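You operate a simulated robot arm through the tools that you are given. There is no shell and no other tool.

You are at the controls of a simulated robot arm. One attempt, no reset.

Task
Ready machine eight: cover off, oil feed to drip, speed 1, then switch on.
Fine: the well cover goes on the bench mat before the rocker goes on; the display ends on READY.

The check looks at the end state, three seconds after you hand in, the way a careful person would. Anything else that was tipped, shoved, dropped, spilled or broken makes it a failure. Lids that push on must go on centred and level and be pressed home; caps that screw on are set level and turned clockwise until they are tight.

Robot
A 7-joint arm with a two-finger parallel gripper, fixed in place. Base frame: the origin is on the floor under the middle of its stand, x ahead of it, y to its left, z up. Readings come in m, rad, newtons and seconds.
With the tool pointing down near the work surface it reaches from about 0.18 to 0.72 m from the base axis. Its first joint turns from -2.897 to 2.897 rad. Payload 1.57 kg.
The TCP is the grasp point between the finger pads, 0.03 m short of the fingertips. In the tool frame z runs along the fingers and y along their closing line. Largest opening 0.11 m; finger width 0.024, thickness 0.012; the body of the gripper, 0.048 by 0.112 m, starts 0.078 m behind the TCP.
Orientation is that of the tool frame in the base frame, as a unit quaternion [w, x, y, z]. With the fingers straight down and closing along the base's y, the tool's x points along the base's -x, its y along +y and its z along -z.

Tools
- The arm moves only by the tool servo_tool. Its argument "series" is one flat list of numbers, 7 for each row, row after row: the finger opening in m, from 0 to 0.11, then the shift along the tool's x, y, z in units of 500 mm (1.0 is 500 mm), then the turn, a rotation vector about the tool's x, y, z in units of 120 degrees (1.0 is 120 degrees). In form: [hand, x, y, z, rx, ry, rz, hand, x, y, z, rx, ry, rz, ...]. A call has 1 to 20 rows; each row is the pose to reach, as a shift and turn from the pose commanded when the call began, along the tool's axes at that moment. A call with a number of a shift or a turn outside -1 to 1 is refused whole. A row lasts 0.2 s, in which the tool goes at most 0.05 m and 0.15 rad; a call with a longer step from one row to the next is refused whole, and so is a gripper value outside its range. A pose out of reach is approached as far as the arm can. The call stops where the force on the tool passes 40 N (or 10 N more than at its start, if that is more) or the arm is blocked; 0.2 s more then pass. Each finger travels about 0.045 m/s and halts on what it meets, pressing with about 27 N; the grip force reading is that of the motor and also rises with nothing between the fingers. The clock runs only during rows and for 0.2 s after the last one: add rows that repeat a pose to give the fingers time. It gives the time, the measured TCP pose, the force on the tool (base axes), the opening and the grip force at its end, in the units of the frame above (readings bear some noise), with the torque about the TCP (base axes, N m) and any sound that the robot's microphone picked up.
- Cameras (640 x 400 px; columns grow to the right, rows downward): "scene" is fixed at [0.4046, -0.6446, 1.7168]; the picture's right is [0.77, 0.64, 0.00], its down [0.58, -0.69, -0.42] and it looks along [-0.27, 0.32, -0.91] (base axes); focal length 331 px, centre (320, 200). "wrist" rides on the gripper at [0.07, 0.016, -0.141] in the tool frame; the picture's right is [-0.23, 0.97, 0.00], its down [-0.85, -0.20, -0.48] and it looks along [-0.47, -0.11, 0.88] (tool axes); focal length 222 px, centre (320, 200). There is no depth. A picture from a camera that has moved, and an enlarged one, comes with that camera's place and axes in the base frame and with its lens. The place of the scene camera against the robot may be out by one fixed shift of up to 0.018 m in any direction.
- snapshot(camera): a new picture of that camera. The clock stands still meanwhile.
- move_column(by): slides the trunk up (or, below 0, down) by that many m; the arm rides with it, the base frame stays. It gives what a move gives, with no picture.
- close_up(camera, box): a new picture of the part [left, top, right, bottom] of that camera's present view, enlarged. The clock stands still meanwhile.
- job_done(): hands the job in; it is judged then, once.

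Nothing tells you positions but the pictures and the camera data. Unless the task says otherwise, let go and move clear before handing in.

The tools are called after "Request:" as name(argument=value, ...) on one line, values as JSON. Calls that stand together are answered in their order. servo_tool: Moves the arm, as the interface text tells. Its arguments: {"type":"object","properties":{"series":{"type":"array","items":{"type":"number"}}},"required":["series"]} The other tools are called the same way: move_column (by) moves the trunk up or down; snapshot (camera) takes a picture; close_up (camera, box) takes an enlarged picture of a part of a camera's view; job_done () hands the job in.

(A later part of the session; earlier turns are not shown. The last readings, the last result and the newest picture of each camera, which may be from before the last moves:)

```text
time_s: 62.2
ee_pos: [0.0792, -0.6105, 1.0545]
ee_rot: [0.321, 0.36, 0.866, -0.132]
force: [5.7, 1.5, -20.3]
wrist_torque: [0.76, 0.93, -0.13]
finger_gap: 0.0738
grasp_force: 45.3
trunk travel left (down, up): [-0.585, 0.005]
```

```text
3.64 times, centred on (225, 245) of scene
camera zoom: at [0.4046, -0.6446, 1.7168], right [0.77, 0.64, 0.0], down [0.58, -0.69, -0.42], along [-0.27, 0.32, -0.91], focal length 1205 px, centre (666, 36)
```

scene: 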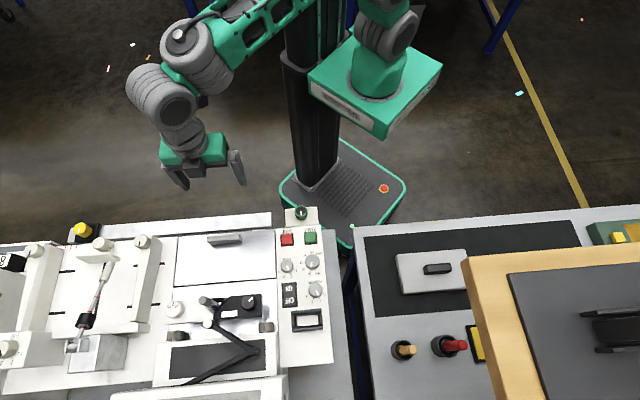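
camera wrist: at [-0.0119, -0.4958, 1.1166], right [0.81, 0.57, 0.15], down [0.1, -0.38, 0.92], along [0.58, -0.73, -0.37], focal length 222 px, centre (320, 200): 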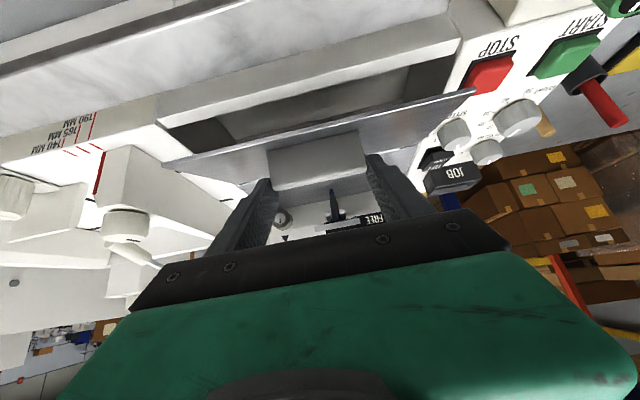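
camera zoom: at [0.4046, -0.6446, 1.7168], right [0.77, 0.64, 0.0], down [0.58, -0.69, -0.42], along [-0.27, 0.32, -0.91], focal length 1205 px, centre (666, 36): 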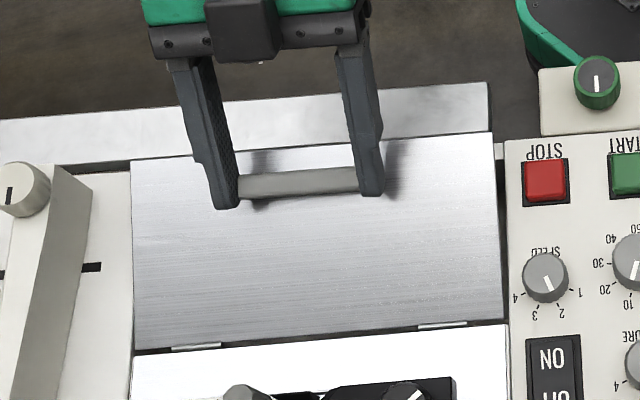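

Request:
close_up(camera="wrist", box=[150, 50, 480, 180])

Request:
close_up(camera="wrist", box=[180, 90, 320, 160])

Request:
close_up(camera="wrist", box=[320, 60, 460, 130])

```text
1.94 times, centred on (315, 115) of wrist
camera zoom: at [-0.0119, -0.4958, 1.1166], right [0.81, 0.57, 0.15], down [0.1, -0.38, 0.92], along [0.58, -0.73, -0.37], focal length 431 px, centre (330, 365)
```

zoom: 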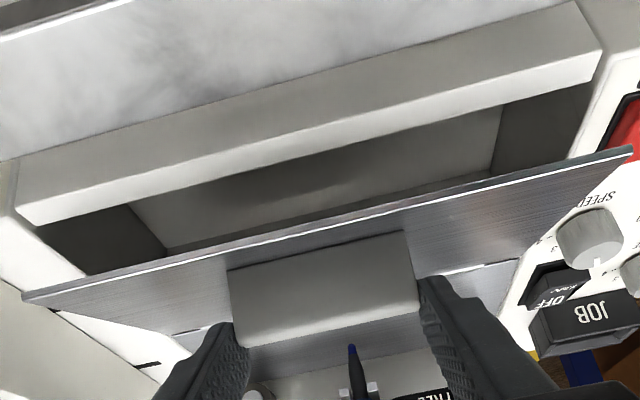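

```text
4.57 times, centred on (250, 125) of wrist
camera zoom: at [-0.0119, -0.4958, 1.1166], right [0.81, 0.57, 0.15], down [0.1, -0.38, 0.92], along [0.58, -0.73, -0.37], focal length 1015 px, centre (640, 543)
```

zoom: 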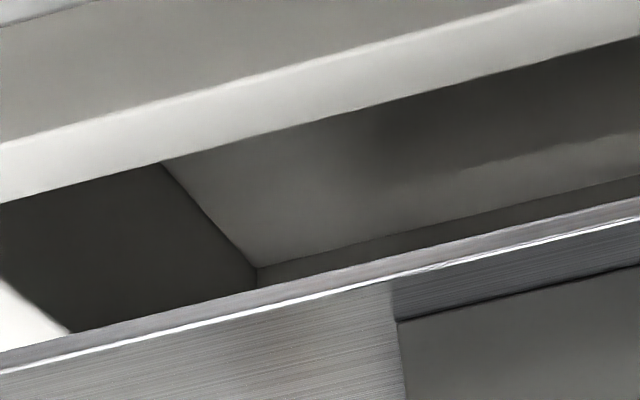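

```text
4.57 times, centred on (390, 95) of wrist
camera zoom: at [-0.0119, -0.4958, 1.1166], right [0.81, 0.57, 0.15], down [0.1, -0.38, 0.92], along [0.58, -0.73, -0.37], focal length 1015 px, centre (0, 680)
```

zoom: 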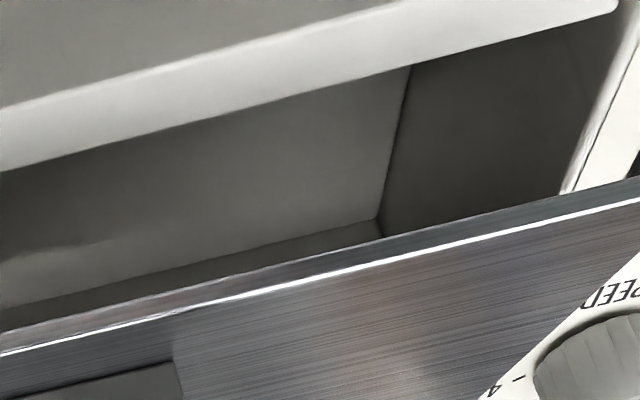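

There is an empty-looking well beneath (floor, side walls, part of the back wall). I'll open it further, turning the hand with the flap, to see the rest of the interior.

Request:
servo_tool(series=[0.05, -0.0216, 0, -0.0038, 0, 0.0417, 0, 0.05, -0.0434, 0, -0.0056, 0, 0.0833, 0, 0.05, -0.0654, 0, -0.0056, 0, 0.125, 0, 0.05, -0.0872, 0, -0.0036, 0, 0.1667, 0, 0.05, -0.0872, 0, -0.0036, 0, 0.1667, 0])

Request:
snapshot(camera="wrist")

Request:
close_up(camera="scene", box=[160, 190, 290, 300])

```text
time_s: 63.4
ee_pos: [0.1024, -0.6327, 1.083]
ee_rot: [0.163, 0.377, 0.909, -0.066]
force: [9.0, -2.4, -27.4]
wrist_torque: [0.27, 0.39, 0.23]
finger_gap: 0.0734
grasp_force: 44.7
trunk travel left (down, up): [-0.585, 0.005]
```

```text
taken
camera wrist: at [0.0329, -0.5408, 1.1911], right [0.84, 0.54, 0.08], down [0.31, -0.59, 0.75], along [0.45, -0.6, -0.66], focal length 222 px, centre (320, 200)
```

wrist: 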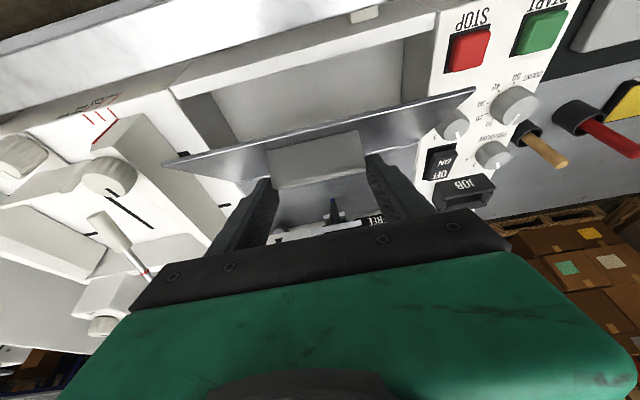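

```text
3.64 times, centred on (225, 245) of scene
camera zoom: at [0.4046, -0.6446, 1.7168], right [0.77, 0.64, 0.0], down [0.58, -0.69, -0.42], along [-0.27, 0.32, -0.91], focal length 1205 px, centre (666, 36)
```

zoom: 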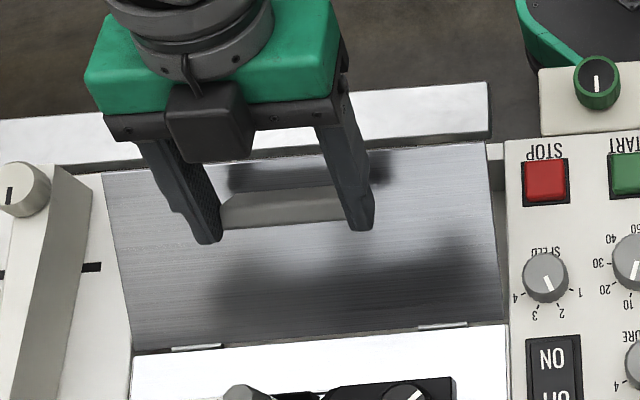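

Request:
close_up(camera="wrist", box=[150, 20, 480, 180])

```text
1.94 times, centred on (315, 100) of wrist
camera zoom: at [0.0329, -0.5408, 1.1911], right [0.84, 0.54, 0.08], down [0.31, -0.59, 0.75], along [0.45, -0.6, -0.66], focal length 431 px, centre (330, 394)
```

zoom: 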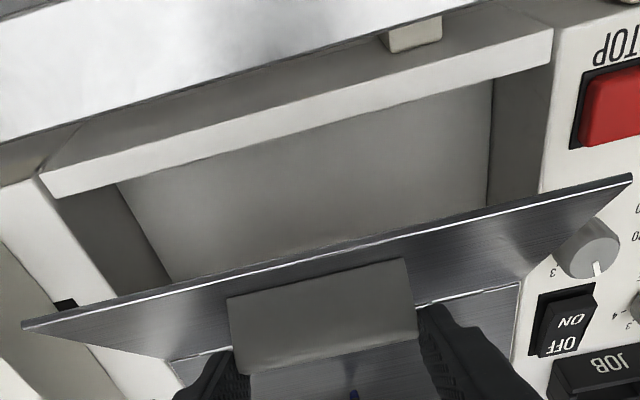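

The well's floor is empty as far as visible. I'll open further (to about 65°) so the fixed camera can see the front wall too.

Request:
servo_tool(series=[0.05, -0.0216, 0, -0.0038, 0, 0.0417, 0, 0.05, -0.0434, 0, -0.0056, 0, 0.0833, 0, 0.05, -0.0654, 0, -0.0056, 0, 0.125, 0, 0.05, -0.0872, 0, -0.0036, 0, 0.1667, 0, 0.05, -0.0872, 0, -0.0036, 0, 0.1667, 0])

Request:
snapshot(camera="wrist")

Request:
close_up(camera="scene", box=[150, 190, 300, 310])

```text
time_s: 64.6
ee_pos: [0.1295, -0.6607, 1.0996]
ee_rot: [0.004, 0.383, 0.924, 0.001]
force: [12.7, 6.5, -23.6]
wrist_torque: [-0.14, 0.04, 0.37]
finger_gap: 0.0735
grasp_force: 44.8
out of reach, approached as far as the arm can: row 4
trunk travel left (down, up): [-0.585, 0.005]
```

```text
taken
camera wrist: at [0.091, -0.5991, 1.2409], right [0.85, 0.53, 0.0], down [0.46, -0.74, 0.48], along [0.26, -0.41, -0.88], focal length 222 px, centre (320, 200)
```

wrist: 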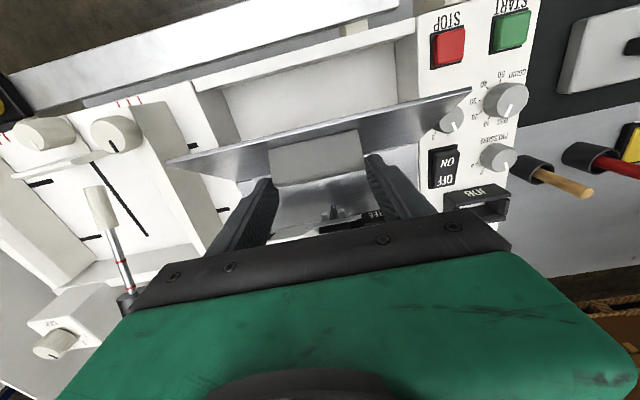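

```text
3.33 times, centred on (225, 250) of scene
camera zoom: at [0.4046, -0.6446, 1.7168], right [0.77, 0.64, 0.0], down [0.58, -0.69, -0.42], along [-0.27, 0.32, -0.91], focal length 1104 px, centre (637, 33)
```

zoom: 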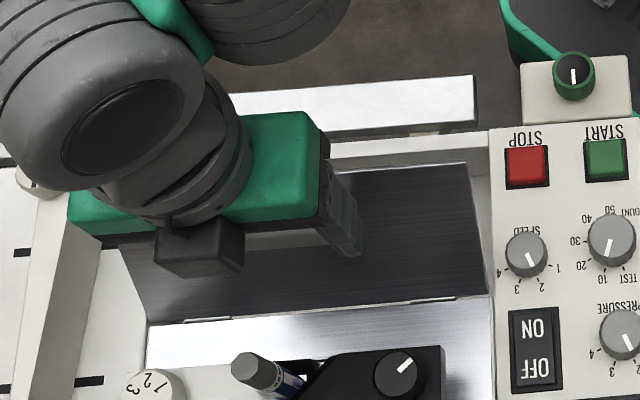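

Request:
close_up(camera="wrist", box=[160, 10, 480, 190])

Request:
close_up(camera="scene", box=[230, 215, 305, 275])

```text
2.00 times, centred on (320, 100) of wrist
camera zoom: at [0.091, -0.5991, 1.2409], right [0.85, 0.53, 0.0], down [0.46, -0.74, 0.48], along [0.26, -0.41, -0.88], focal length 444 px, centre (320, 400)
```

zoom: 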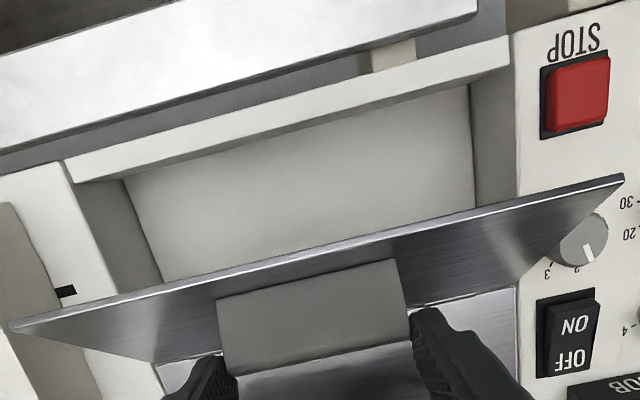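

```text
6.67 times, centred on (268, 245) of scene
camera zoom: at [0.4046, -0.6446, 1.7168], right [0.77, 0.64, 0.0], down [0.58, -0.69, -0.42], along [-0.27, 0.32, -0.91], focal length 2209 px, centre (670, -100)
```

zoom: 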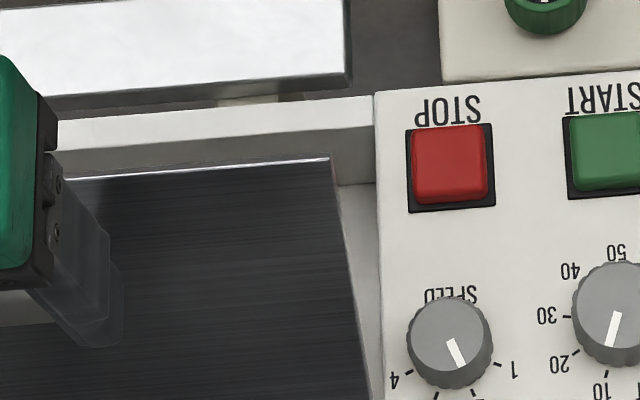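

The well is just an empty box; no oil control inside. I'll close the flap by retracing the path.

Request:
servo_tool(series=[0.05, 0.0212, 0, 0.006, 0, -0.0417, 0, 0.05, 0.0418, 0, 0.0136, 0, -0.0833, 0, 0.05, 0.0616, 0, 0.0232, 0, -0.125, 0, 0.05, 0.0804, 0, 0.0344, 0, -0.1667, 0, 0.05, 0.0982, 0, 0.047, 0, -0.2083, 0, 0.05, 0.115, 0, 0.0614, 0, -0.25, 0, 0.05, 0.1304, 0, 0.077, 0, -0.2917, 0, 0.05, 0.1442, 0, 0.094, 0, -0.3333, 0, 0.05, 0.1442, 0, 0.094, 0, -0.3333, 0])

Request:
close_up(camera="scene", box=[160, 190, 290, 300])

```text
time_s: 65.5
ee_pos: [0.113, -0.6442, 1.0965]
ee_rot: [0.132, 0.378, 0.915, -0.051]
force: [9.8, 27.9, 9.6]
wrist_torque: [1.57, -0.54, 0.18]
finger_gap: 0.0735
grasp_force: 44.6
out of reach, approached as far as the arm can: row 1, 3, 4
trunk travel left (down, up): [-0.585, 0.005]
stopped in row 4: the force on the tool passed its limit at 48 N (the readings are from after the stop); the commanded pose is now the measured one
```

```text
3.64 times, centred on (225, 245) of scene
camera zoom: at [0.4046, -0.6446, 1.7168], right [0.77, 0.64, 0.0], down [0.58, -0.69, -0.42], along [-0.27, 0.32, -0.91], focal length 1205 px, centre (666, 36)
```

zoom: 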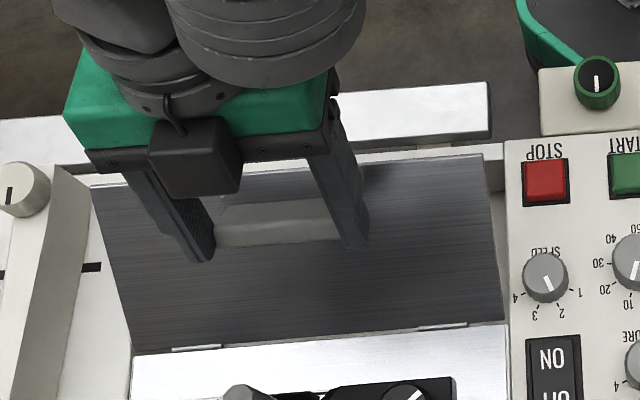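

The arm got near a reach boundary partway; nothing is amiss. I'll continue closing from here in smaller steps along the same arc.

Request:
servo_tool(series=[0.05, 0.0188, 0, 0.0061, 0, -0.02, 0, 0.05, 0.0375, 0, 0.0122, 0, -0.039, 0, 0.05, 0.0582, 0, 0.0192, 0, -0.0808, 0, 0.05, 0.0784, 0, 0.0284, 0, -0.1225, 0, 0.05, 0.0974, 0, 0.039, 0, -0.164, 0, 0.05, 0.1156, 0, 0.0516, 0, -0.206, 0, 0.05, 0.1156, 0, 0.0516, 0, -0.206, 0])

Request:
snapshot(camera="wrist")

Request:
close_up(camera="scene", box=[160, 190, 290, 300])

```text
time_s: 65.8
ee_pos: [0.1144, -0.6457, 1.0953]
ee_rot: [0.141, 0.377, 0.914, -0.052]
force: [8.3, 28.7, 13.3]
wrist_torque: [1.62, -0.41, -0.01]
finger_gap: 0.0738
grasp_force: 45.0
out of reach, approached as far as the arm can: row 1
trunk travel left (down, up): [-0.585, 0.005]
stopped in row 1: the force on the tool passed its limit at 51 N (the readings are from after the stop); the commanded pose is now the measured one
```

```text
taken
camera wrist: at [0.0473, -0.5575, 1.2095], right [0.84, 0.54, 0.08], down [0.33, -0.62, 0.71], along [0.43, -0.57, -0.7], focal length 222 px, centre (320, 200)
```

wrist: 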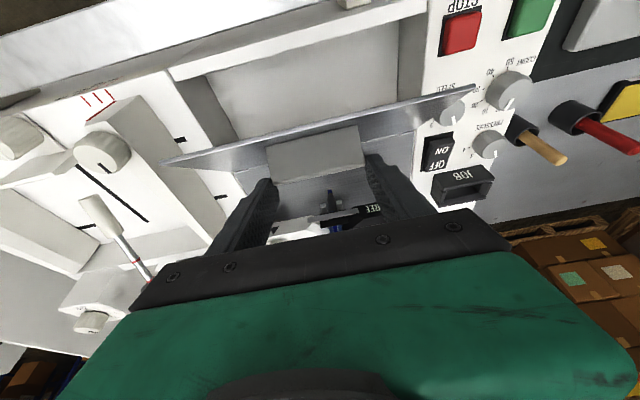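

```text
3.64 times, centred on (225, 245) of scene
camera zoom: at [0.4046, -0.6446, 1.7168], right [0.77, 0.64, 0.0], down [0.58, -0.69, -0.42], along [-0.27, 0.32, -0.91], focal length 1205 px, centre (666, 36)
```

zoom: 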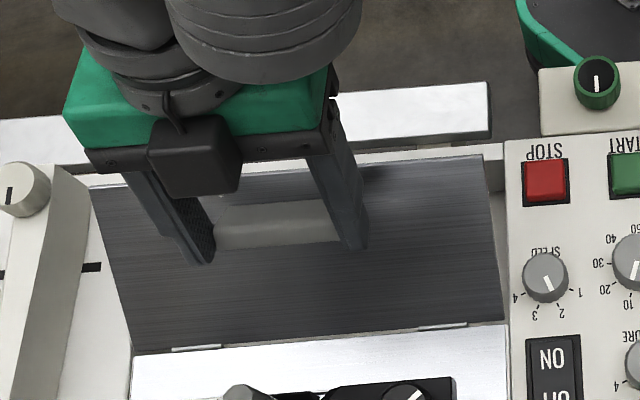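

I'll try closing without rotating the hand (the bar can pivot in the pads), using small translations.

Request:
servo_tool(series=[0.05, 0.008, 0, 0.002, 0, 0, 0, 0.05, 0.0156, 0, 0.0044, 0, 0, 0])

Request:
snapshot(camera="scene")

```text
time_s: 66.3
ee_pos: [0.1148, -0.6462, 1.0959]
ee_rot: [0.145, 0.376, 0.914, -0.052]
force: [13.3, 32.3, 10.4]
wrist_torque: [1.57, -0.51, 0.03]
finger_gap: 0.0741
grasp_force: 45.1
out of reach, approached as far as the arm can: row 2
trunk travel left (down, up): [-0.585, 0.005]
stopped in row 2: the force on the tool passed its limit at 43 N (the readings are from after the stop); the commanded pose is now the measured one
```

```text
taken
```

scene: 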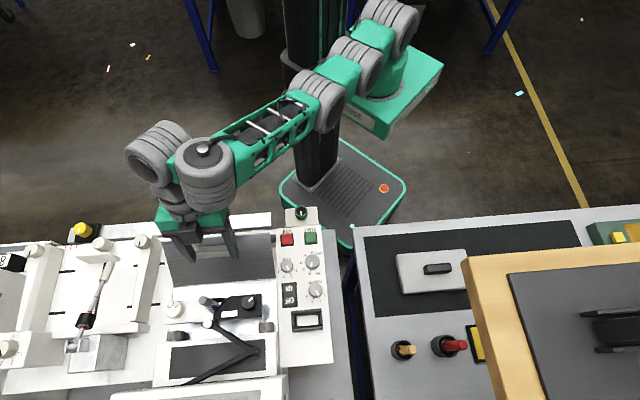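

The arm is nearly straight (stretched) here, which blocks tiny inward moves. I'll ask for one larger chord along the flap's arc so the elbow can fold.

Request:
servo_tool(series=[0.05, 0.0476, 0, 0.0184, 0, 0, 0, 0.05, 0.0476, 0, 0.0184, 0, 0, 0])

Request:
snapshot(camera="scene")

```text
time_s: 66.7
ee_pos: [0.1147, -0.6451, 1.0946]
ee_rot: [0.152, 0.374, 0.914, -0.051]
force: [17.0, 36.0, 10.6]
wrist_torque: [1.66, -0.56, 0.08]
finger_gap: 0.074
grasp_force: 44.9
out of reach, approached as far as the arm can: row 1
trunk travel left (down, up): [-0.585, 0.005]
stopped in row 1: the force on the tool passed its limit at 57 N (the readings are from after the stop); the commanded pose is now the measured one
```

```text
taken
```

scene: 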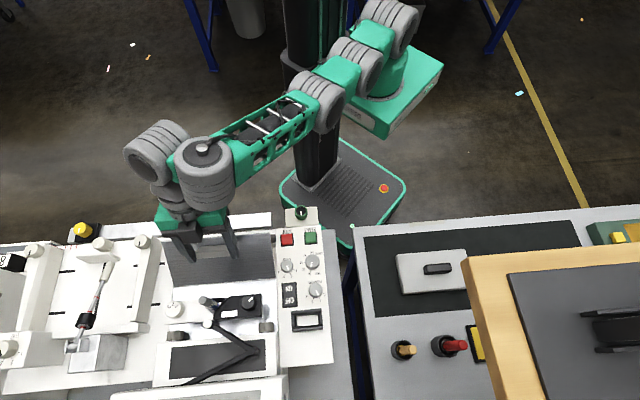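

The stuck direction suggests a wrist posture problem with the tilted hand. I'll instead close the flap while bringing the hand back toward vertical, a posture known to be reachable here.

Request:
servo_tool(series=[0.05, 0.0142, 0, 0.0065, 0, 0.0354, 0, 0.05, 0.0284, 0, 0.013, 0, 0.0708, 0, 0.05, 0.0403, 0, 0.0224, 0, 0.1042, 0, 0.05, 0.0522, 0, 0.0318, 0, 0.1375, 0, 0.05, 0.0522, 0, 0.0318, 0, 0.1375, 0])

Request:
snapshot(camera="scene")

```text
time_s: 67.9
ee_pos: [0.0988, -0.6326, 1.0696]
ee_rot: [0.016, 0.379, 0.925, 0.004]
force: [22.2, 22.4, 6.1]
wrist_torque: [0.01, -0.56, -0.07]
finger_gap: 0.0782
grasp_force: 16.6
trunk travel left (down, up): [-0.585, 0.005]
```

```text
taken
```

scene: 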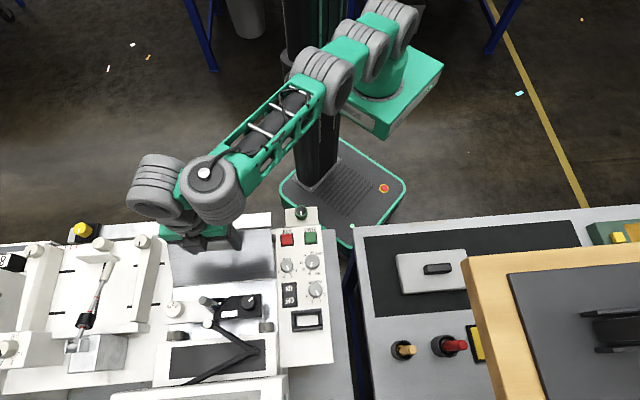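

That worked; the flap is now around 35°. Continuing to lower it with the hand vertical, with a small sideways correction to relieve the lateral push.

Request:
servo_tool(series=[0.05, 0.009, 0.003, 0.0143, 0, 0, 0, 0.05, 0.0178, 0.006, 0.0286, 0, 0, 0, 0.05, 0.0251, 0.006, 0.0442, 0, 0, 0, 0.05, 0.0324, 0.006, 0.0598, 0, 0, 0])

Request:
snapshot(camera="wrist")

Request:
close_up(camera="scene", box=[140, 190, 290, 300])

```text
time_s: 68.9
ee_pos: [0.0887, -0.6197, 1.0382]
ee_rot: [0.016, 0.38, 0.925, 0.002]
force: [13.5, 25.5, 7.5]
wrist_torque: [-0.13, -0.05, 0.09]
finger_gap: 0.0754
grasp_force: 14.3
trunk travel left (down, up): [-0.585, 0.005]
```

```text
taken
camera wrist: at [0.0455, -0.5576, 1.1783], right [0.85, 0.53, 0.02], down [0.45, -0.74, 0.5], along [0.28, -0.41, -0.87], focal length 222 px, centre (320, 200)
```

wrist: 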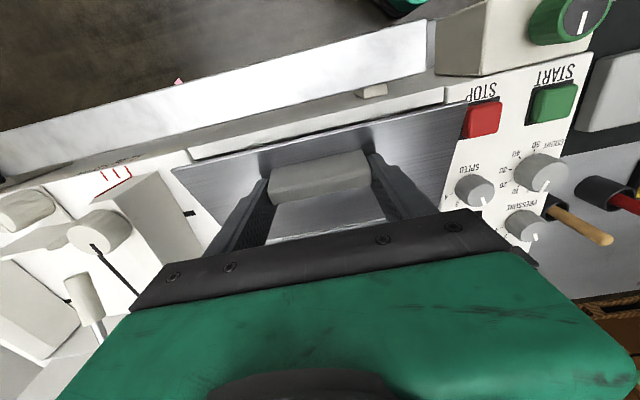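

```text
3.64 times, centred on (215, 245) of scene
camera zoom: at [0.4046, -0.6446, 1.7168], right [0.77, 0.64, 0.0], down [0.58, -0.69, -0.42], along [-0.27, 0.32, -0.91], focal length 1205 px, centre (702, 36)
```

zoom: 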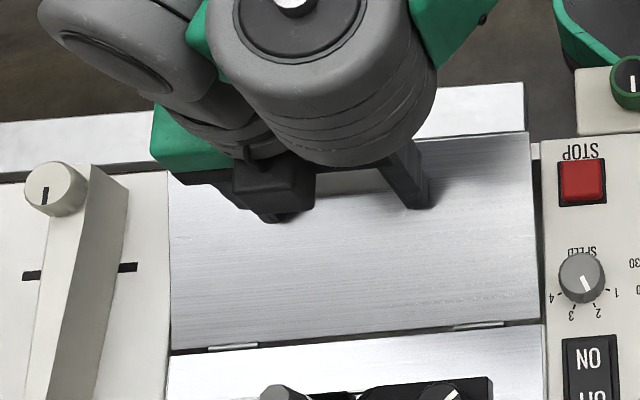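

Request:
servo_tool(series=[0.05, 0.0045, 0.002, 0.0167, 0, 0, 0, 0.05, 0.009, 0.002, 0.0334, 0, 0, 0, 0.05, 0.01, 0.002, 0.042, 0, 0, 0, 0.05, 0.01, 0.002, 0.042, 0, 0, 0])

Request:
snapshot(camera="wrist")

Request:
close_up(camera="scene", box=[140, 190, 290, 300])

```text
time_s: 69.9
ee_pos: [0.0854, -0.6177, 1.0188]
ee_rot: [0.016, 0.378, 0.926, 0.001]
force: [9.4, 20.1, 12.8]
wrist_torque: [-1.47, 0.19, 0.17]
finger_gap: 0.0741
grasp_force: 45.1
trunk travel left (down, up): [-0.585, 0.005]
```

```text
taken
camera wrist: at [0.0429, -0.5541, 1.1583], right [0.84, 0.54, 0.02], down [0.45, -0.74, 0.5], along [0.28, -0.41, -0.87], focal length 222 px, centre (320, 200)
```

wrist: 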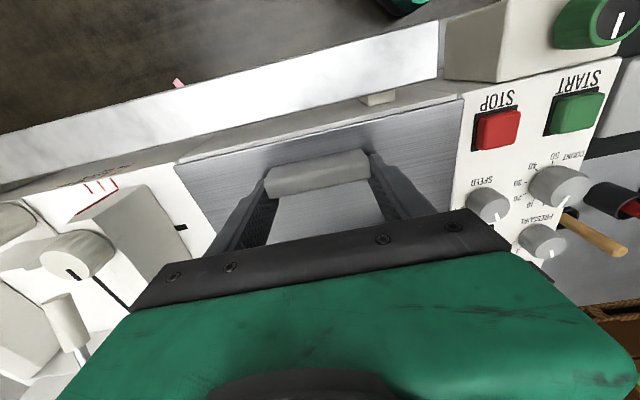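

```text
3.64 times, centred on (215, 245) of scene
camera zoom: at [0.4046, -0.6446, 1.7168], right [0.77, 0.64, 0.0], down [0.58, -0.69, -0.42], along [-0.27, 0.32, -0.91], focal length 1205 px, centre (702, 36)
```

zoom: 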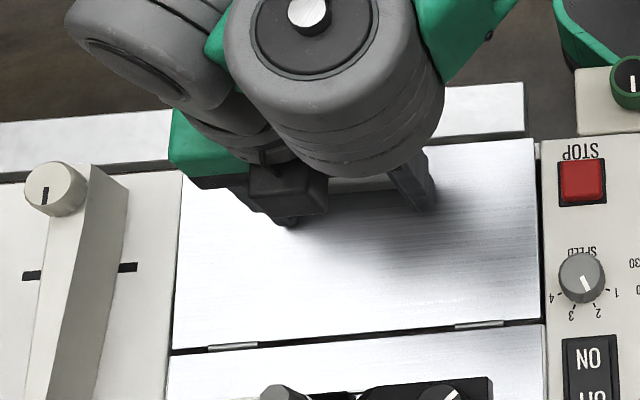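

The flap is down (upward contact force). Releasing the bar and rising.

Request:
servo_tool(series=[0.08, 0, 0, 0, 0, 0, 0, 0.11, 0, 0, 0, 0, 0, 0, 0.11, 0, 0, -0.004, 0, 0, 0, 0.11, 0, 0, -0.01, 0, 0, 0, 0.11, 0, 0, -0.05, 0, 0, 0, 0.11, 0, 0, -0.12, 0, 0, 0])

Request:
snapshot(camera="wrist")

Request:
snapshot(camera="scene")

```text
time_s: 71.3
ee_pos: [0.0848, -0.6175, 1.0756]
ee_rot: [0.016, 0.379, 0.925, 0.004]
force: [0.6, -0.7, -0.6]
wrist_torque: [-0.02, -0.02, -0.02]
finger_gap: 0.11
grasp_force: 0.1
trunk travel left (down, up): [-0.585, 0.005]
```

```text
taken
camera wrist: at [0.0406, -0.5558, 1.2158], right [0.84, 0.54, 0.02], down [0.45, -0.74, 0.5], along [0.28, -0.41, -0.87], focal length 222 px, centre (320, 200)
```

wrist: 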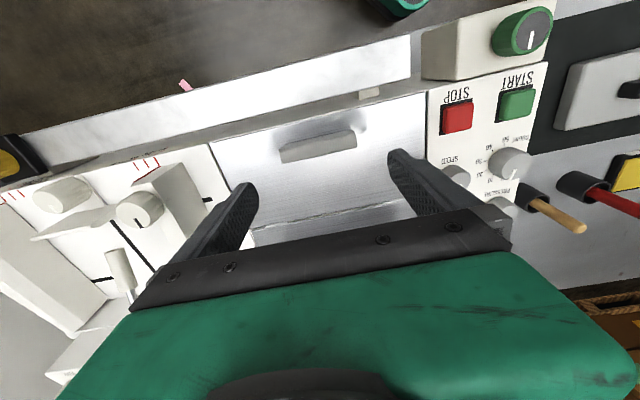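

```text
taken
```

scene: 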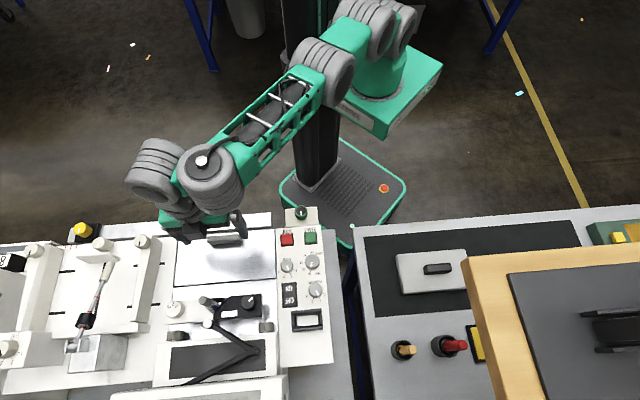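

The flap is closed again. The one remaining reachable unlabelled control is the green-ringed knob on the beige box, so I'll square the hand up and put the camera right above it.

Request:
servo_tool(series=[0.11, 0.01, 0.05, -0.05, 0.0045, 0.006, 0, 0.11, 0.02, 0.1, -0.09, 0.0093, 0.0127, 0, 0.11, 0.03, 0.16, -0.09, 0.0093, 0.0127, 0, 0.11, 0.045, 0.23, -0.09, 0.0093, 0.0127, 0, 0.11, 0.06, 0.3, -0.09, 0.0093, 0.0127, 0, 0.11, 0.0726, 0.368, -0.09, 0.0093, 0.0127, 0])

Request:
snapshot(camera="wrist")

```text
time_s: 72.7
ee_pos: [0.1852, -0.4605, 1.124]
ee_rot: [0.0, 0.379, 0.925, -0.001]
force: [0.4, -0.4, 0.2]
wrist_torque: [-0.03, -0.01, 0.03]
finger_gap: 0.11
grasp_force: 0.1
trunk travel left (down, up): [-0.585, 0.005]
```

```text
taken
camera wrist: at [0.1464, -0.3995, 1.2654], right [0.84, 0.53, 0.0], down [0.47, -0.74, 0.48], along [0.26, -0.41, -0.88], focal length 222 px, centre (320, 200)
```

wrist: 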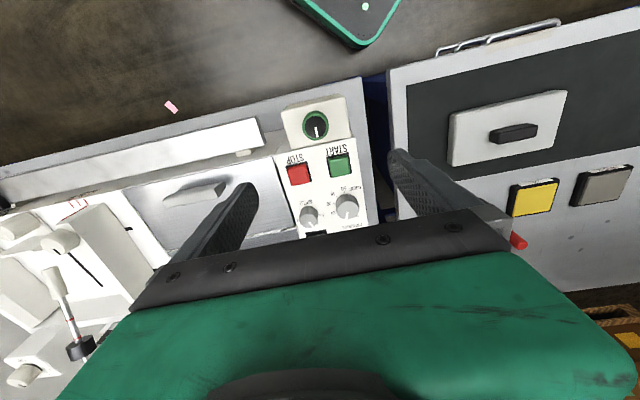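

Request:
close_up(camera="wrist", box=[276, 86, 356, 150])

Request:
close_up(camera="wrist", box=[296, 104, 336, 144])

Request:
close_up(camera="wrist", box=[340, 60, 420, 220])

Request:
close_up(camera="wrist", box=[500, 170, 640, 230])

```text
6.25 times, centred on (316, 118) of wrist
camera zoom: at [0.1464, -0.3995, 1.2654], right [0.84, 0.53, 0.0], down [0.47, -0.74, 0.48], along [0.26, -0.41, -0.88], focal length 1388 px, centre (345, 712)
```

zoom: 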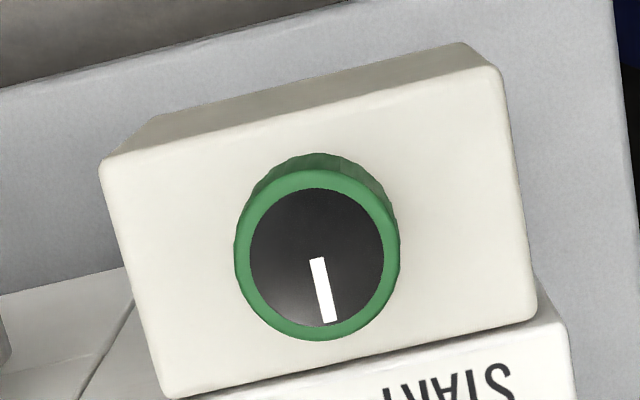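

```text
10.00 times, centred on (316, 124) of wrist
camera zoom: at [0.1464, -0.3995, 1.2654], right [0.84, 0.53, 0.0], down [0.47, -0.74, 0.48], along [0.26, -0.41, -0.88], focal length 2221 px, centre (360, 960)
```

zoom: 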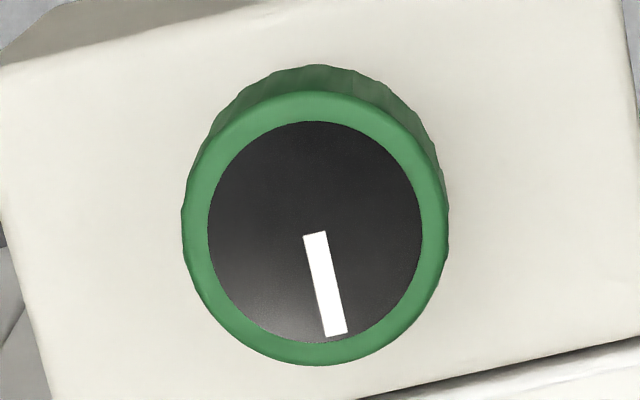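

```text
2.50 times, centred on (380, 140) of wrist
camera zoom: at [0.1464, -0.3995, 1.2654], right [0.84, 0.53, 0.0], down [0.47, -0.74, 0.48], along [0.26, -0.41, -0.88], focal length 555 px, centre (170, 350)
```

zoom: 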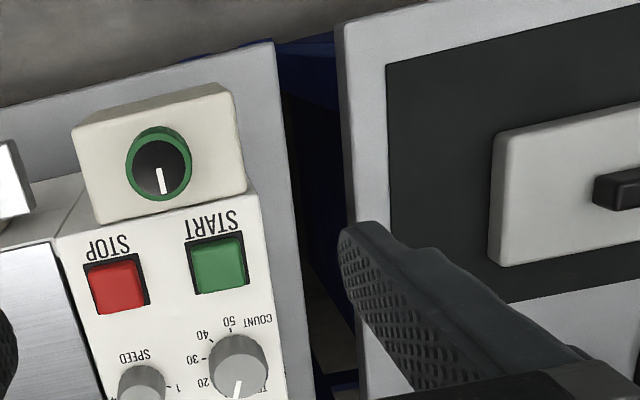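

```text
4.57 times, centred on (570, 200) of wrist
camera zoom: at [0.1464, -0.3995, 1.2654], right [0.84, 0.53, 0.0], down [0.47, -0.74, 0.48], along [0.26, -0.41, -0.88], focal length 1015 px, centre (-823, 200)
```

zoom: 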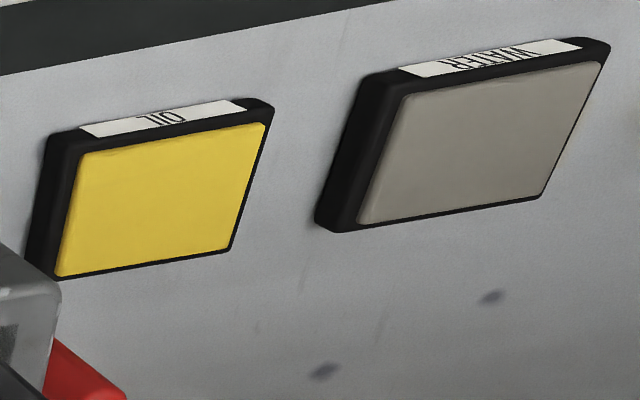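

The tiles on the right bench read "OIL" (yellow) and "WATER" (grey), so yellow may be the oil colour. I'll zoom hard on the yellow knob and the area around it.

Request:
close_up(camera="scene", box=[62, 215, 112, 250])

Request:
close_up(camera="wrist", box=[0, 160, 110, 230])

Request:
close_up(camera="wrist", box=[0, 220, 130, 400])

```text
11.43 times, centred on (87, 232) of scene
camera zoom: at [0.4046, -0.6446, 1.7168], right [0.77, 0.64, 0.0], down [0.58, -0.69, -0.42], along [-0.27, 0.32, -0.91], focal length 3786 px, centre (2983, -171)
```

zoom: 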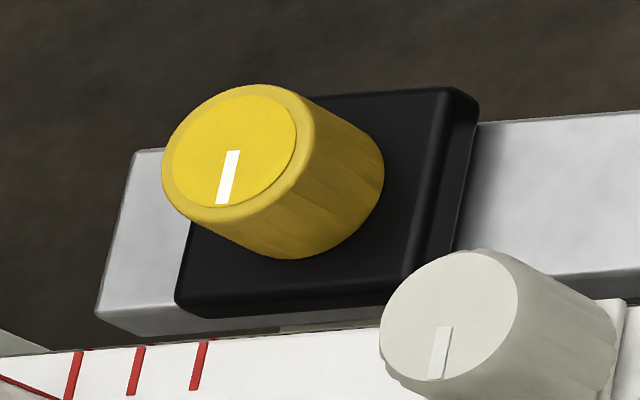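

```text
5.71 times, centred on (55, 195) of wrist
camera zoom: at [0.1464, -0.3995, 1.2654], right [0.84, 0.53, 0.0], down [0.47, -0.74, 0.48], along [0.26, -0.41, -0.88], focal length 1269 px, centre (1834, 229)
```

zoom: 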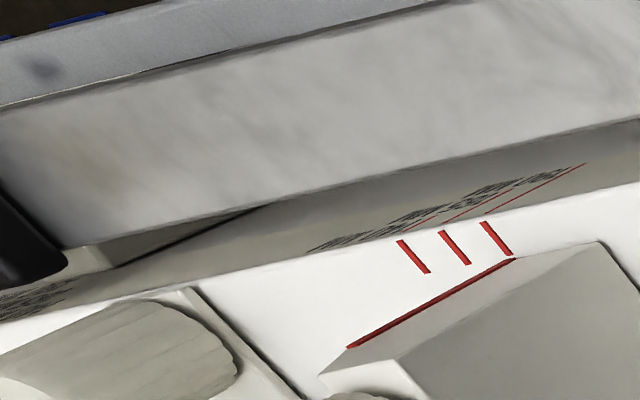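

```text
2.22 times, centred on (65, 310) of wrist
camera zoom: at [0.1464, -0.3995, 1.2654], right [0.84, 0.53, 0.0], down [0.47, -0.74, 0.48], along [0.26, -0.41, -0.88], focal length 494 px, centre (887, -44)
```

zoom: 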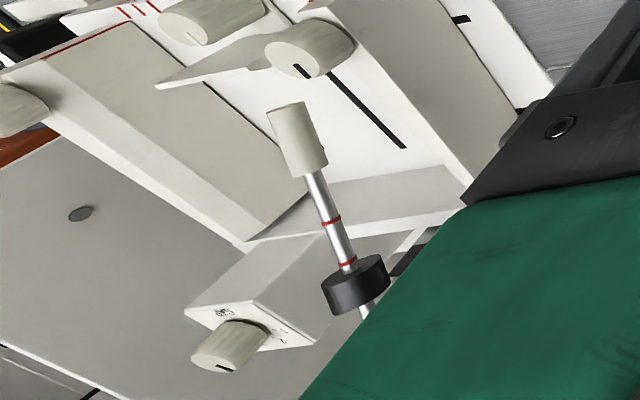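

I still have no labelled oil control. The one unseen surface within reach is the well's back wall; I can see it if I lift the flap slightly with the hand tilted about 60° so the camera is low. I'll set up for that in front of the machine.

Request:
servo_tool(series=[0.11, 0.026, -0.051, 0, 0, 0, 0, 0.11, 0.052, -0.102, 0, 0, 0, 0, 0.11, 0.077, -0.154, 0, 0, 0, 0, 0.11, 0.103, -0.205, 0, 0, 0, 0, 0.11, 0.129, -0.256, 0, 0, 0, 0, 0.11, 0.155, -0.307, 0, 0, 0, 0, 0.11, 0.1804, -0.3584, 0, 0, 0, 0])

Request:
servo_tool(series=[0.11, 0, 0, 0, 0, -0.065, 0, 0.11, 0, 0, 0, 0, -0.13, 0, 0.11, 0, 0, 0, 0, -0.195, 0, 0.11, 0, 0, 0, 0, -0.26, 0, 0.11, 0, 0, 0, 0, -0.325, 0, 0.11, 0, 0, 0, 0, -0.39, 0, 0.11, 0, 0, 0, 0, -0.45, 0, 0.11, 0, 0, 0, 0, -0.5, 0])

Request:
snapshot(camera="wrist")

Request:
snapshot(camera="scene")

```text
time_s: 74.3
ee_pos: [-0.0056, -0.5243, 1.1246]
ee_rot: [-0.001, 0.378, 0.926, 0.0]
force: [-0.3, 0.4, -0.3]
wrist_torque: [-0.01, 0.0, 0.0]
finger_gap: 0.11
grasp_force: 0.0
trunk travel left (down, up): [-0.585, 0.005]
```

```text
time_s: 76.1
ee_pos: [-0.0048, -0.5256, 1.1246]
ee_rot: [0.464, 0.326, 0.801, -0.19]
force: [0.7, 0.8, 0.0]
wrist_torque: [-0.01, -0.03, -0.02]
finger_gap: 0.1102
grasp_force: 0.0
out of reach, approached as far as the arm can: row 1
trunk travel left (down, up): [-0.585, 0.005]
```

```text
taken
camera wrist: at [-0.1064, -0.4036, 1.1343], right [0.76, 0.62, 0.2], down [-0.13, -0.15, 0.98], along [0.63, -0.77, -0.03], focal length 222 px, centre (320, 200)
```

wrist: 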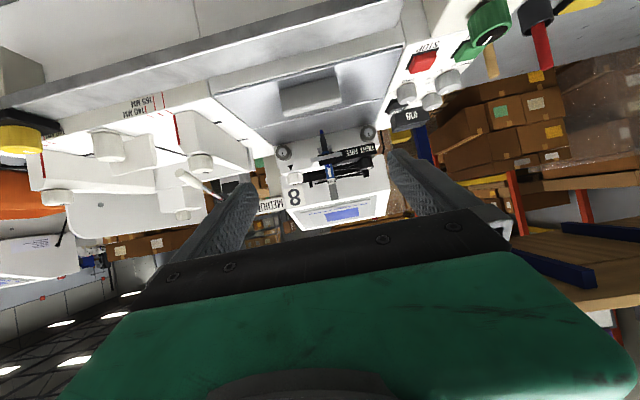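

```text
taken
```

scene: 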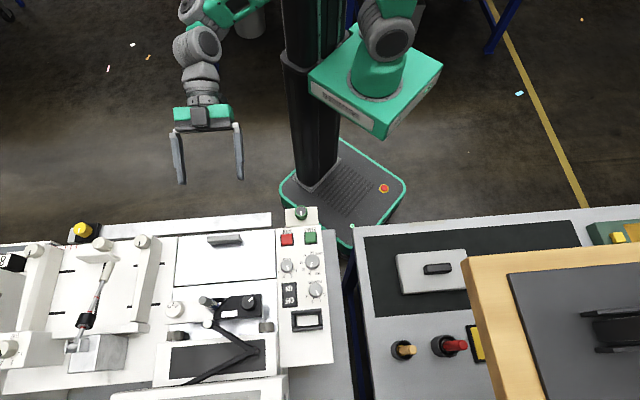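

This low pose sees the machine head-on, including its blue display. I'll zoom around before touching anything.

Request:
close_up(camera="wrist", box=[250, 130, 410, 235])

Request:
close_up(camera="wrist", box=[380, 0, 560, 130])

Request:
close_up(camera="wrist", box=[0, 80, 200, 220])

Request:
close_up(camera="wrist", box=[200, 0, 420, 140])

```text
3.81 times, centred on (330, 182) of wrist
camera zoom: at [-0.1064, -0.4036, 1.1343], right [0.76, 0.62, 0.2], down [-0.13, -0.15, 0.98], along [0.63, -0.77, -0.03], focal length 846 px, centre (282, 267)
```

zoom: 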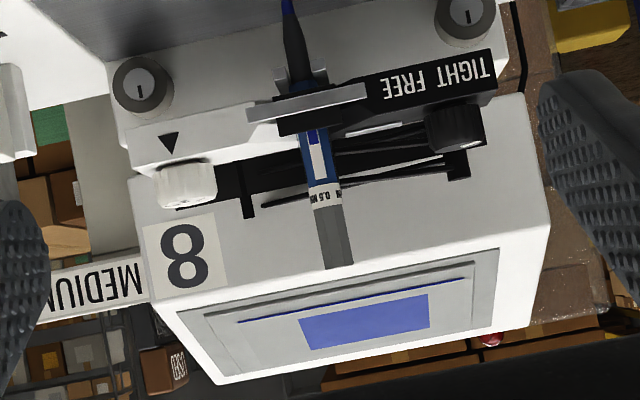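

```text
3.08 times, centred on (470, 65) of wrist
camera zoom: at [-0.1064, -0.4036, 1.1343], right [0.76, 0.62, 0.2], down [-0.13, -0.15, 0.98], along [0.63, -0.77, -0.03], focal length 684 px, centre (-142, 615)
```

zoom: 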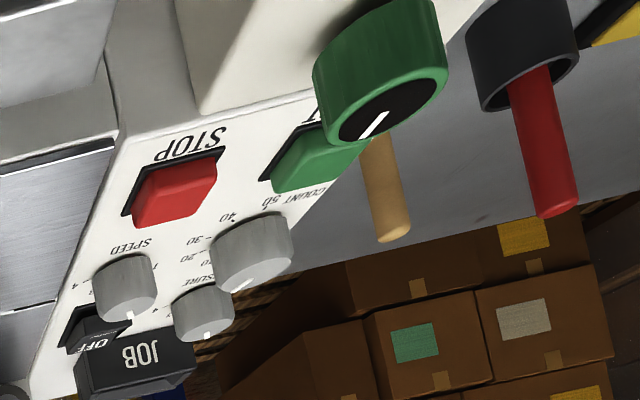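

```text
2.86 times, centred on (100, 150) of wrist
camera zoom: at [-0.1064, -0.4036, 1.1343], right [0.76, 0.62, 0.2], down [-0.13, -0.15, 0.98], along [0.63, -0.77, -0.03], focal length 635 px, centre (949, 343)
```

zoom: 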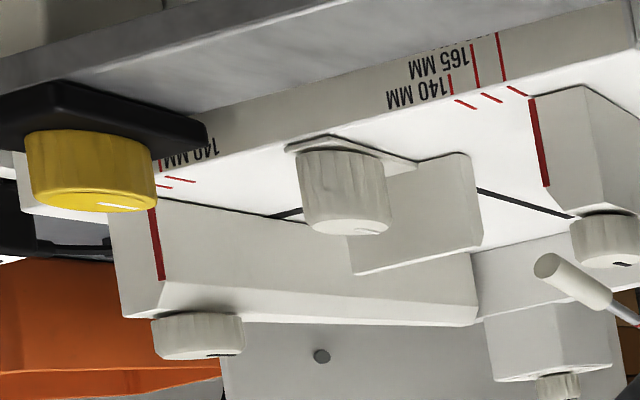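

```text
2.86 times, centred on (310, 70) of wrist
camera zoom: at [-0.1064, -0.4036, 1.1343], right [0.76, 0.62, 0.2], down [-0.13, -0.15, 0.98], along [0.63, -0.77, -0.03], focal length 635 px, centre (349, 571)
```

zoom: 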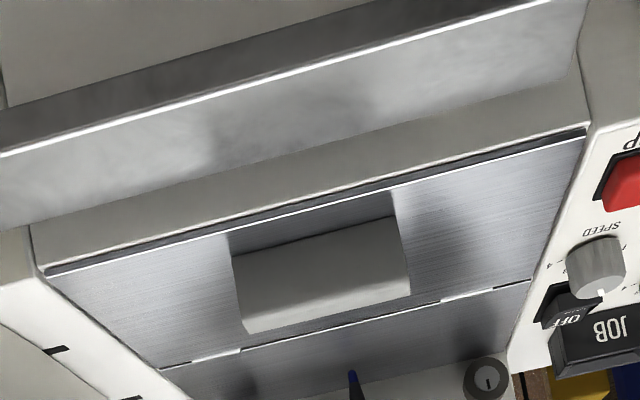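

The display is blank. I'll approach the bar with this tilt.

Request:
servo_tool(series=[0.11, 0.031, 0, 0.057, 0, 0, 0, 0.11, 0.062, 0, 0.115, 0, 0, 0, 0.11, 0.0928, 0, 0.1718, 0, 0, 0, 0.11, 0.0928, 0, 0.1718, 0, 0, 0])

Request:
snapshot(camera="wrist")

Request:
close_up(camera="scene", box=[140, 150, 300, 270])

```text
time_s: 77.1
ee_pos: [0.0298, -0.563, 1.0404]
ee_rot: [0.463, 0.327, 0.802, -0.19]
force: [0.6, 0.4, 0.7]
wrist_torque: [-0.02, 0.01, 0.04]
finger_gap: 0.1101
grasp_force: 0.0
trunk travel left (down, up): [-0.585, 0.005]
```

```text
taken
camera wrist: at [-0.0706, -0.4398, 1.0509], right [0.76, 0.61, 0.2], down [-0.13, -0.15, 0.98], along [0.63, -0.77, -0.04], focal length 222 px, centre (320, 200)
```

wrist: 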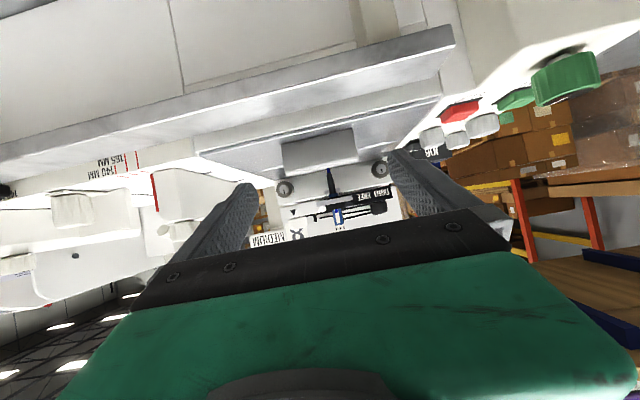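

```text
3.33 times, centred on (220, 210) of scene
camera zoom: at [0.4046, -0.6446, 1.7168], right [0.77, 0.64, 0.0], down [0.58, -0.69, -0.42], along [-0.27, 0.32, -0.91], focal length 1104 px, centre (653, 167)
```

zoom: 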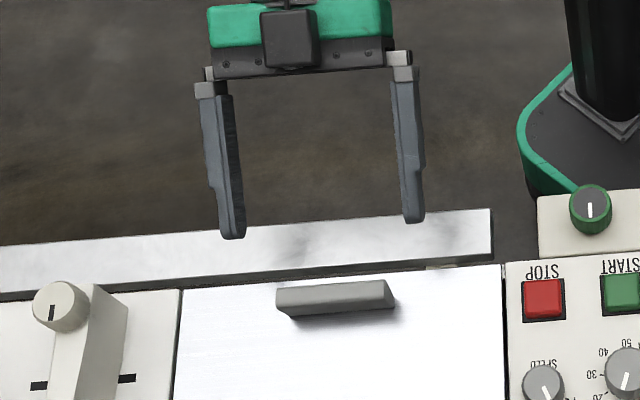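

Request:
servo_tool(series=[0.11, 0, 0, 0.05, 0, 0, 0, 0.11, 0, 0, 0.09, 0, 0, 0, 0.11, 0, 0, 0.11, 0, 0, 0, 0.11, 0, 0, 0.11, 0, 0, 0])

Request:
snapshot(camera="wrist")

Request:
close_up(camera="scene", box=[150, 180, 300, 280])

```text
time_s: 78.1
ee_pos: [0.0664, -0.5967, 1.0148]
ee_rot: [0.462, 0.328, 0.801, -0.191]
force: [0.0, -0.4, -0.3]
wrist_torque: [0.0, -0.04, -0.03]
finger_gap: 0.1101
grasp_force: 0.0
trunk travel left (down, up): [-0.585, 0.005]
```

```text
taken
camera wrist: at [-0.0364, -0.4732, 1.0243], right [0.76, 0.61, 0.2], down [-0.13, -0.15, 0.98], along [0.63, -0.77, -0.03], focal length 222 px, centre (320, 200)
```

wrist: 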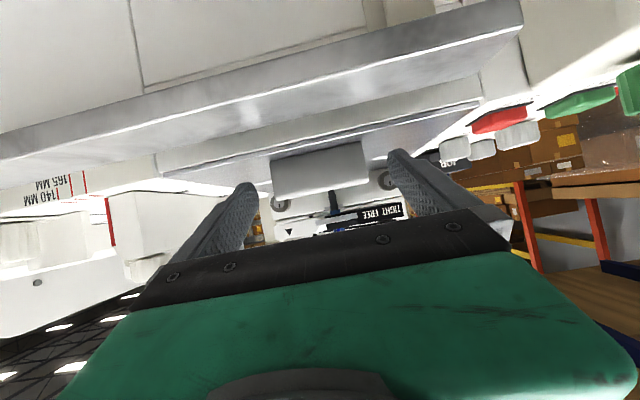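

```text
4.00 times, centred on (225, 230) of scene
camera zoom: at [0.4046, -0.6446, 1.7168], right [0.77, 0.64, 0.0], down [0.58, -0.69, -0.42], along [-0.27, 0.32, -0.91], focal length 1325 px, centre (700, 80)
```

zoom: 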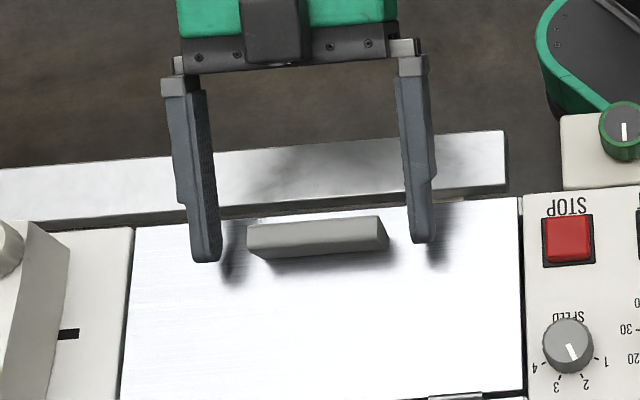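

Request:
servo_tool(series=[0.05, 0, 0, 0, 0, 0, 0, 0.05, 0, 0, 0, 0, 0, 0, 0.05, 0, 0, 0, 0, 0, 0, 0.05, 0, 0, 0, 0, 0, 0])

Request:
close_up(camera="scene", box=[150, 180, 300, 280])

```text
time_s: 79.1
ee_pos: [0.0653, -0.5958, 1.014]
ee_rot: [0.462, 0.328, 0.802, -0.19]
force: [1.1, 0.4, 0.7]
wrist_torque: [0.03, -0.1, -0.07]
finger_gap: 0.0737
grasp_force: 30.7
trunk travel left (down, up): [-0.585, 0.005]
```

```text
4.00 times, centred on (225, 230) of scene
camera zoom: at [0.4046, -0.6446, 1.7168], right [0.77, 0.64, 0.0], down [0.58, -0.69, -0.42], along [-0.27, 0.32, -0.91], focal length 1325 px, centre (700, 80)
```

zoom: 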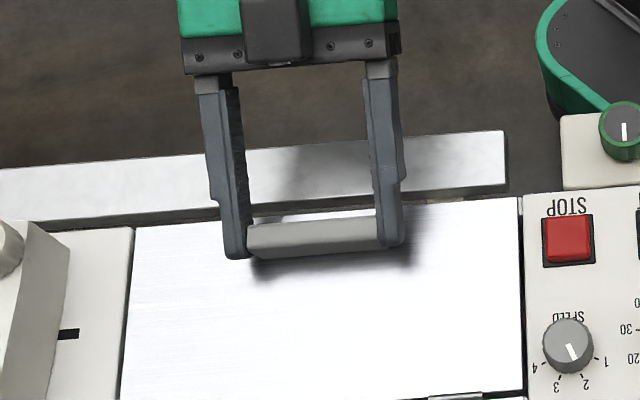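

Request:
servo_tool(series=[0.05, -0.016, 0, -0.0064, 0, 0, 0, 0.05, -0.0322, 0, -0.0114, 0, 0, 0, 0.05, -0.049, 0, -0.0152, 0, 0, 0, 0.05, -0.0662, 0, -0.017, 0, 0, 0, 0.05, -0.0832, 0, -0.018, 0, 0, 0, 0.05, -0.0832, 0, -0.018, 0, 0, 0])

Request:
snapshot(camera="wrist")

Request:
close_up(camera="wrist", box=[140, 80, 500, 200])

```text
time_s: 80.5
ee_pos: [0.0741, -0.6054, 1.053]
ee_rot: [0.463, 0.328, 0.801, -0.19]
force: [-0.2, 0.8, -18.2]
wrist_torque: [1.07, 0.99, -0.23]
finger_gap: 0.0738
grasp_force: 45.5
trunk travel left (down, up): [-0.585, 0.005]
```

```text
taken
camera wrist: at [-0.0264, -0.483, 1.0633], right [0.76, 0.61, 0.2], down [-0.13, -0.15, 0.98], along [0.63, -0.77, -0.04], focal length 222 px, centre (320, 200)
```

wrist: 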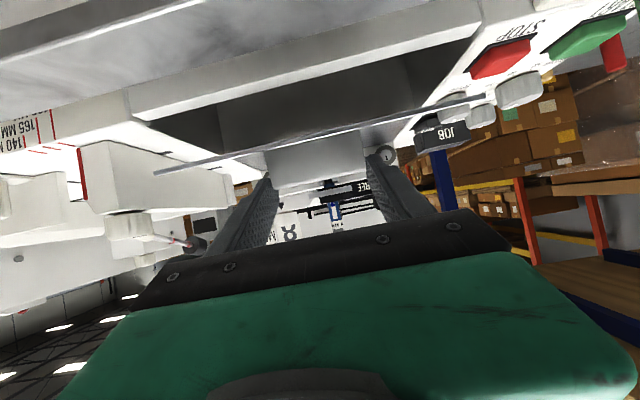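

```text
1.78 times, centred on (320, 140) of wrist
camera zoom: at [-0.0264, -0.483, 1.0633], right [0.76, 0.61, 0.2], down [-0.13, -0.15, 0.98], along [0.63, -0.77, -0.04], focal length 395 px, centre (320, 307)
```

zoom: 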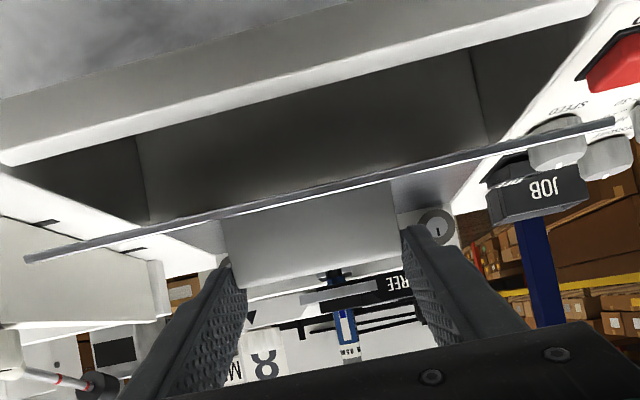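

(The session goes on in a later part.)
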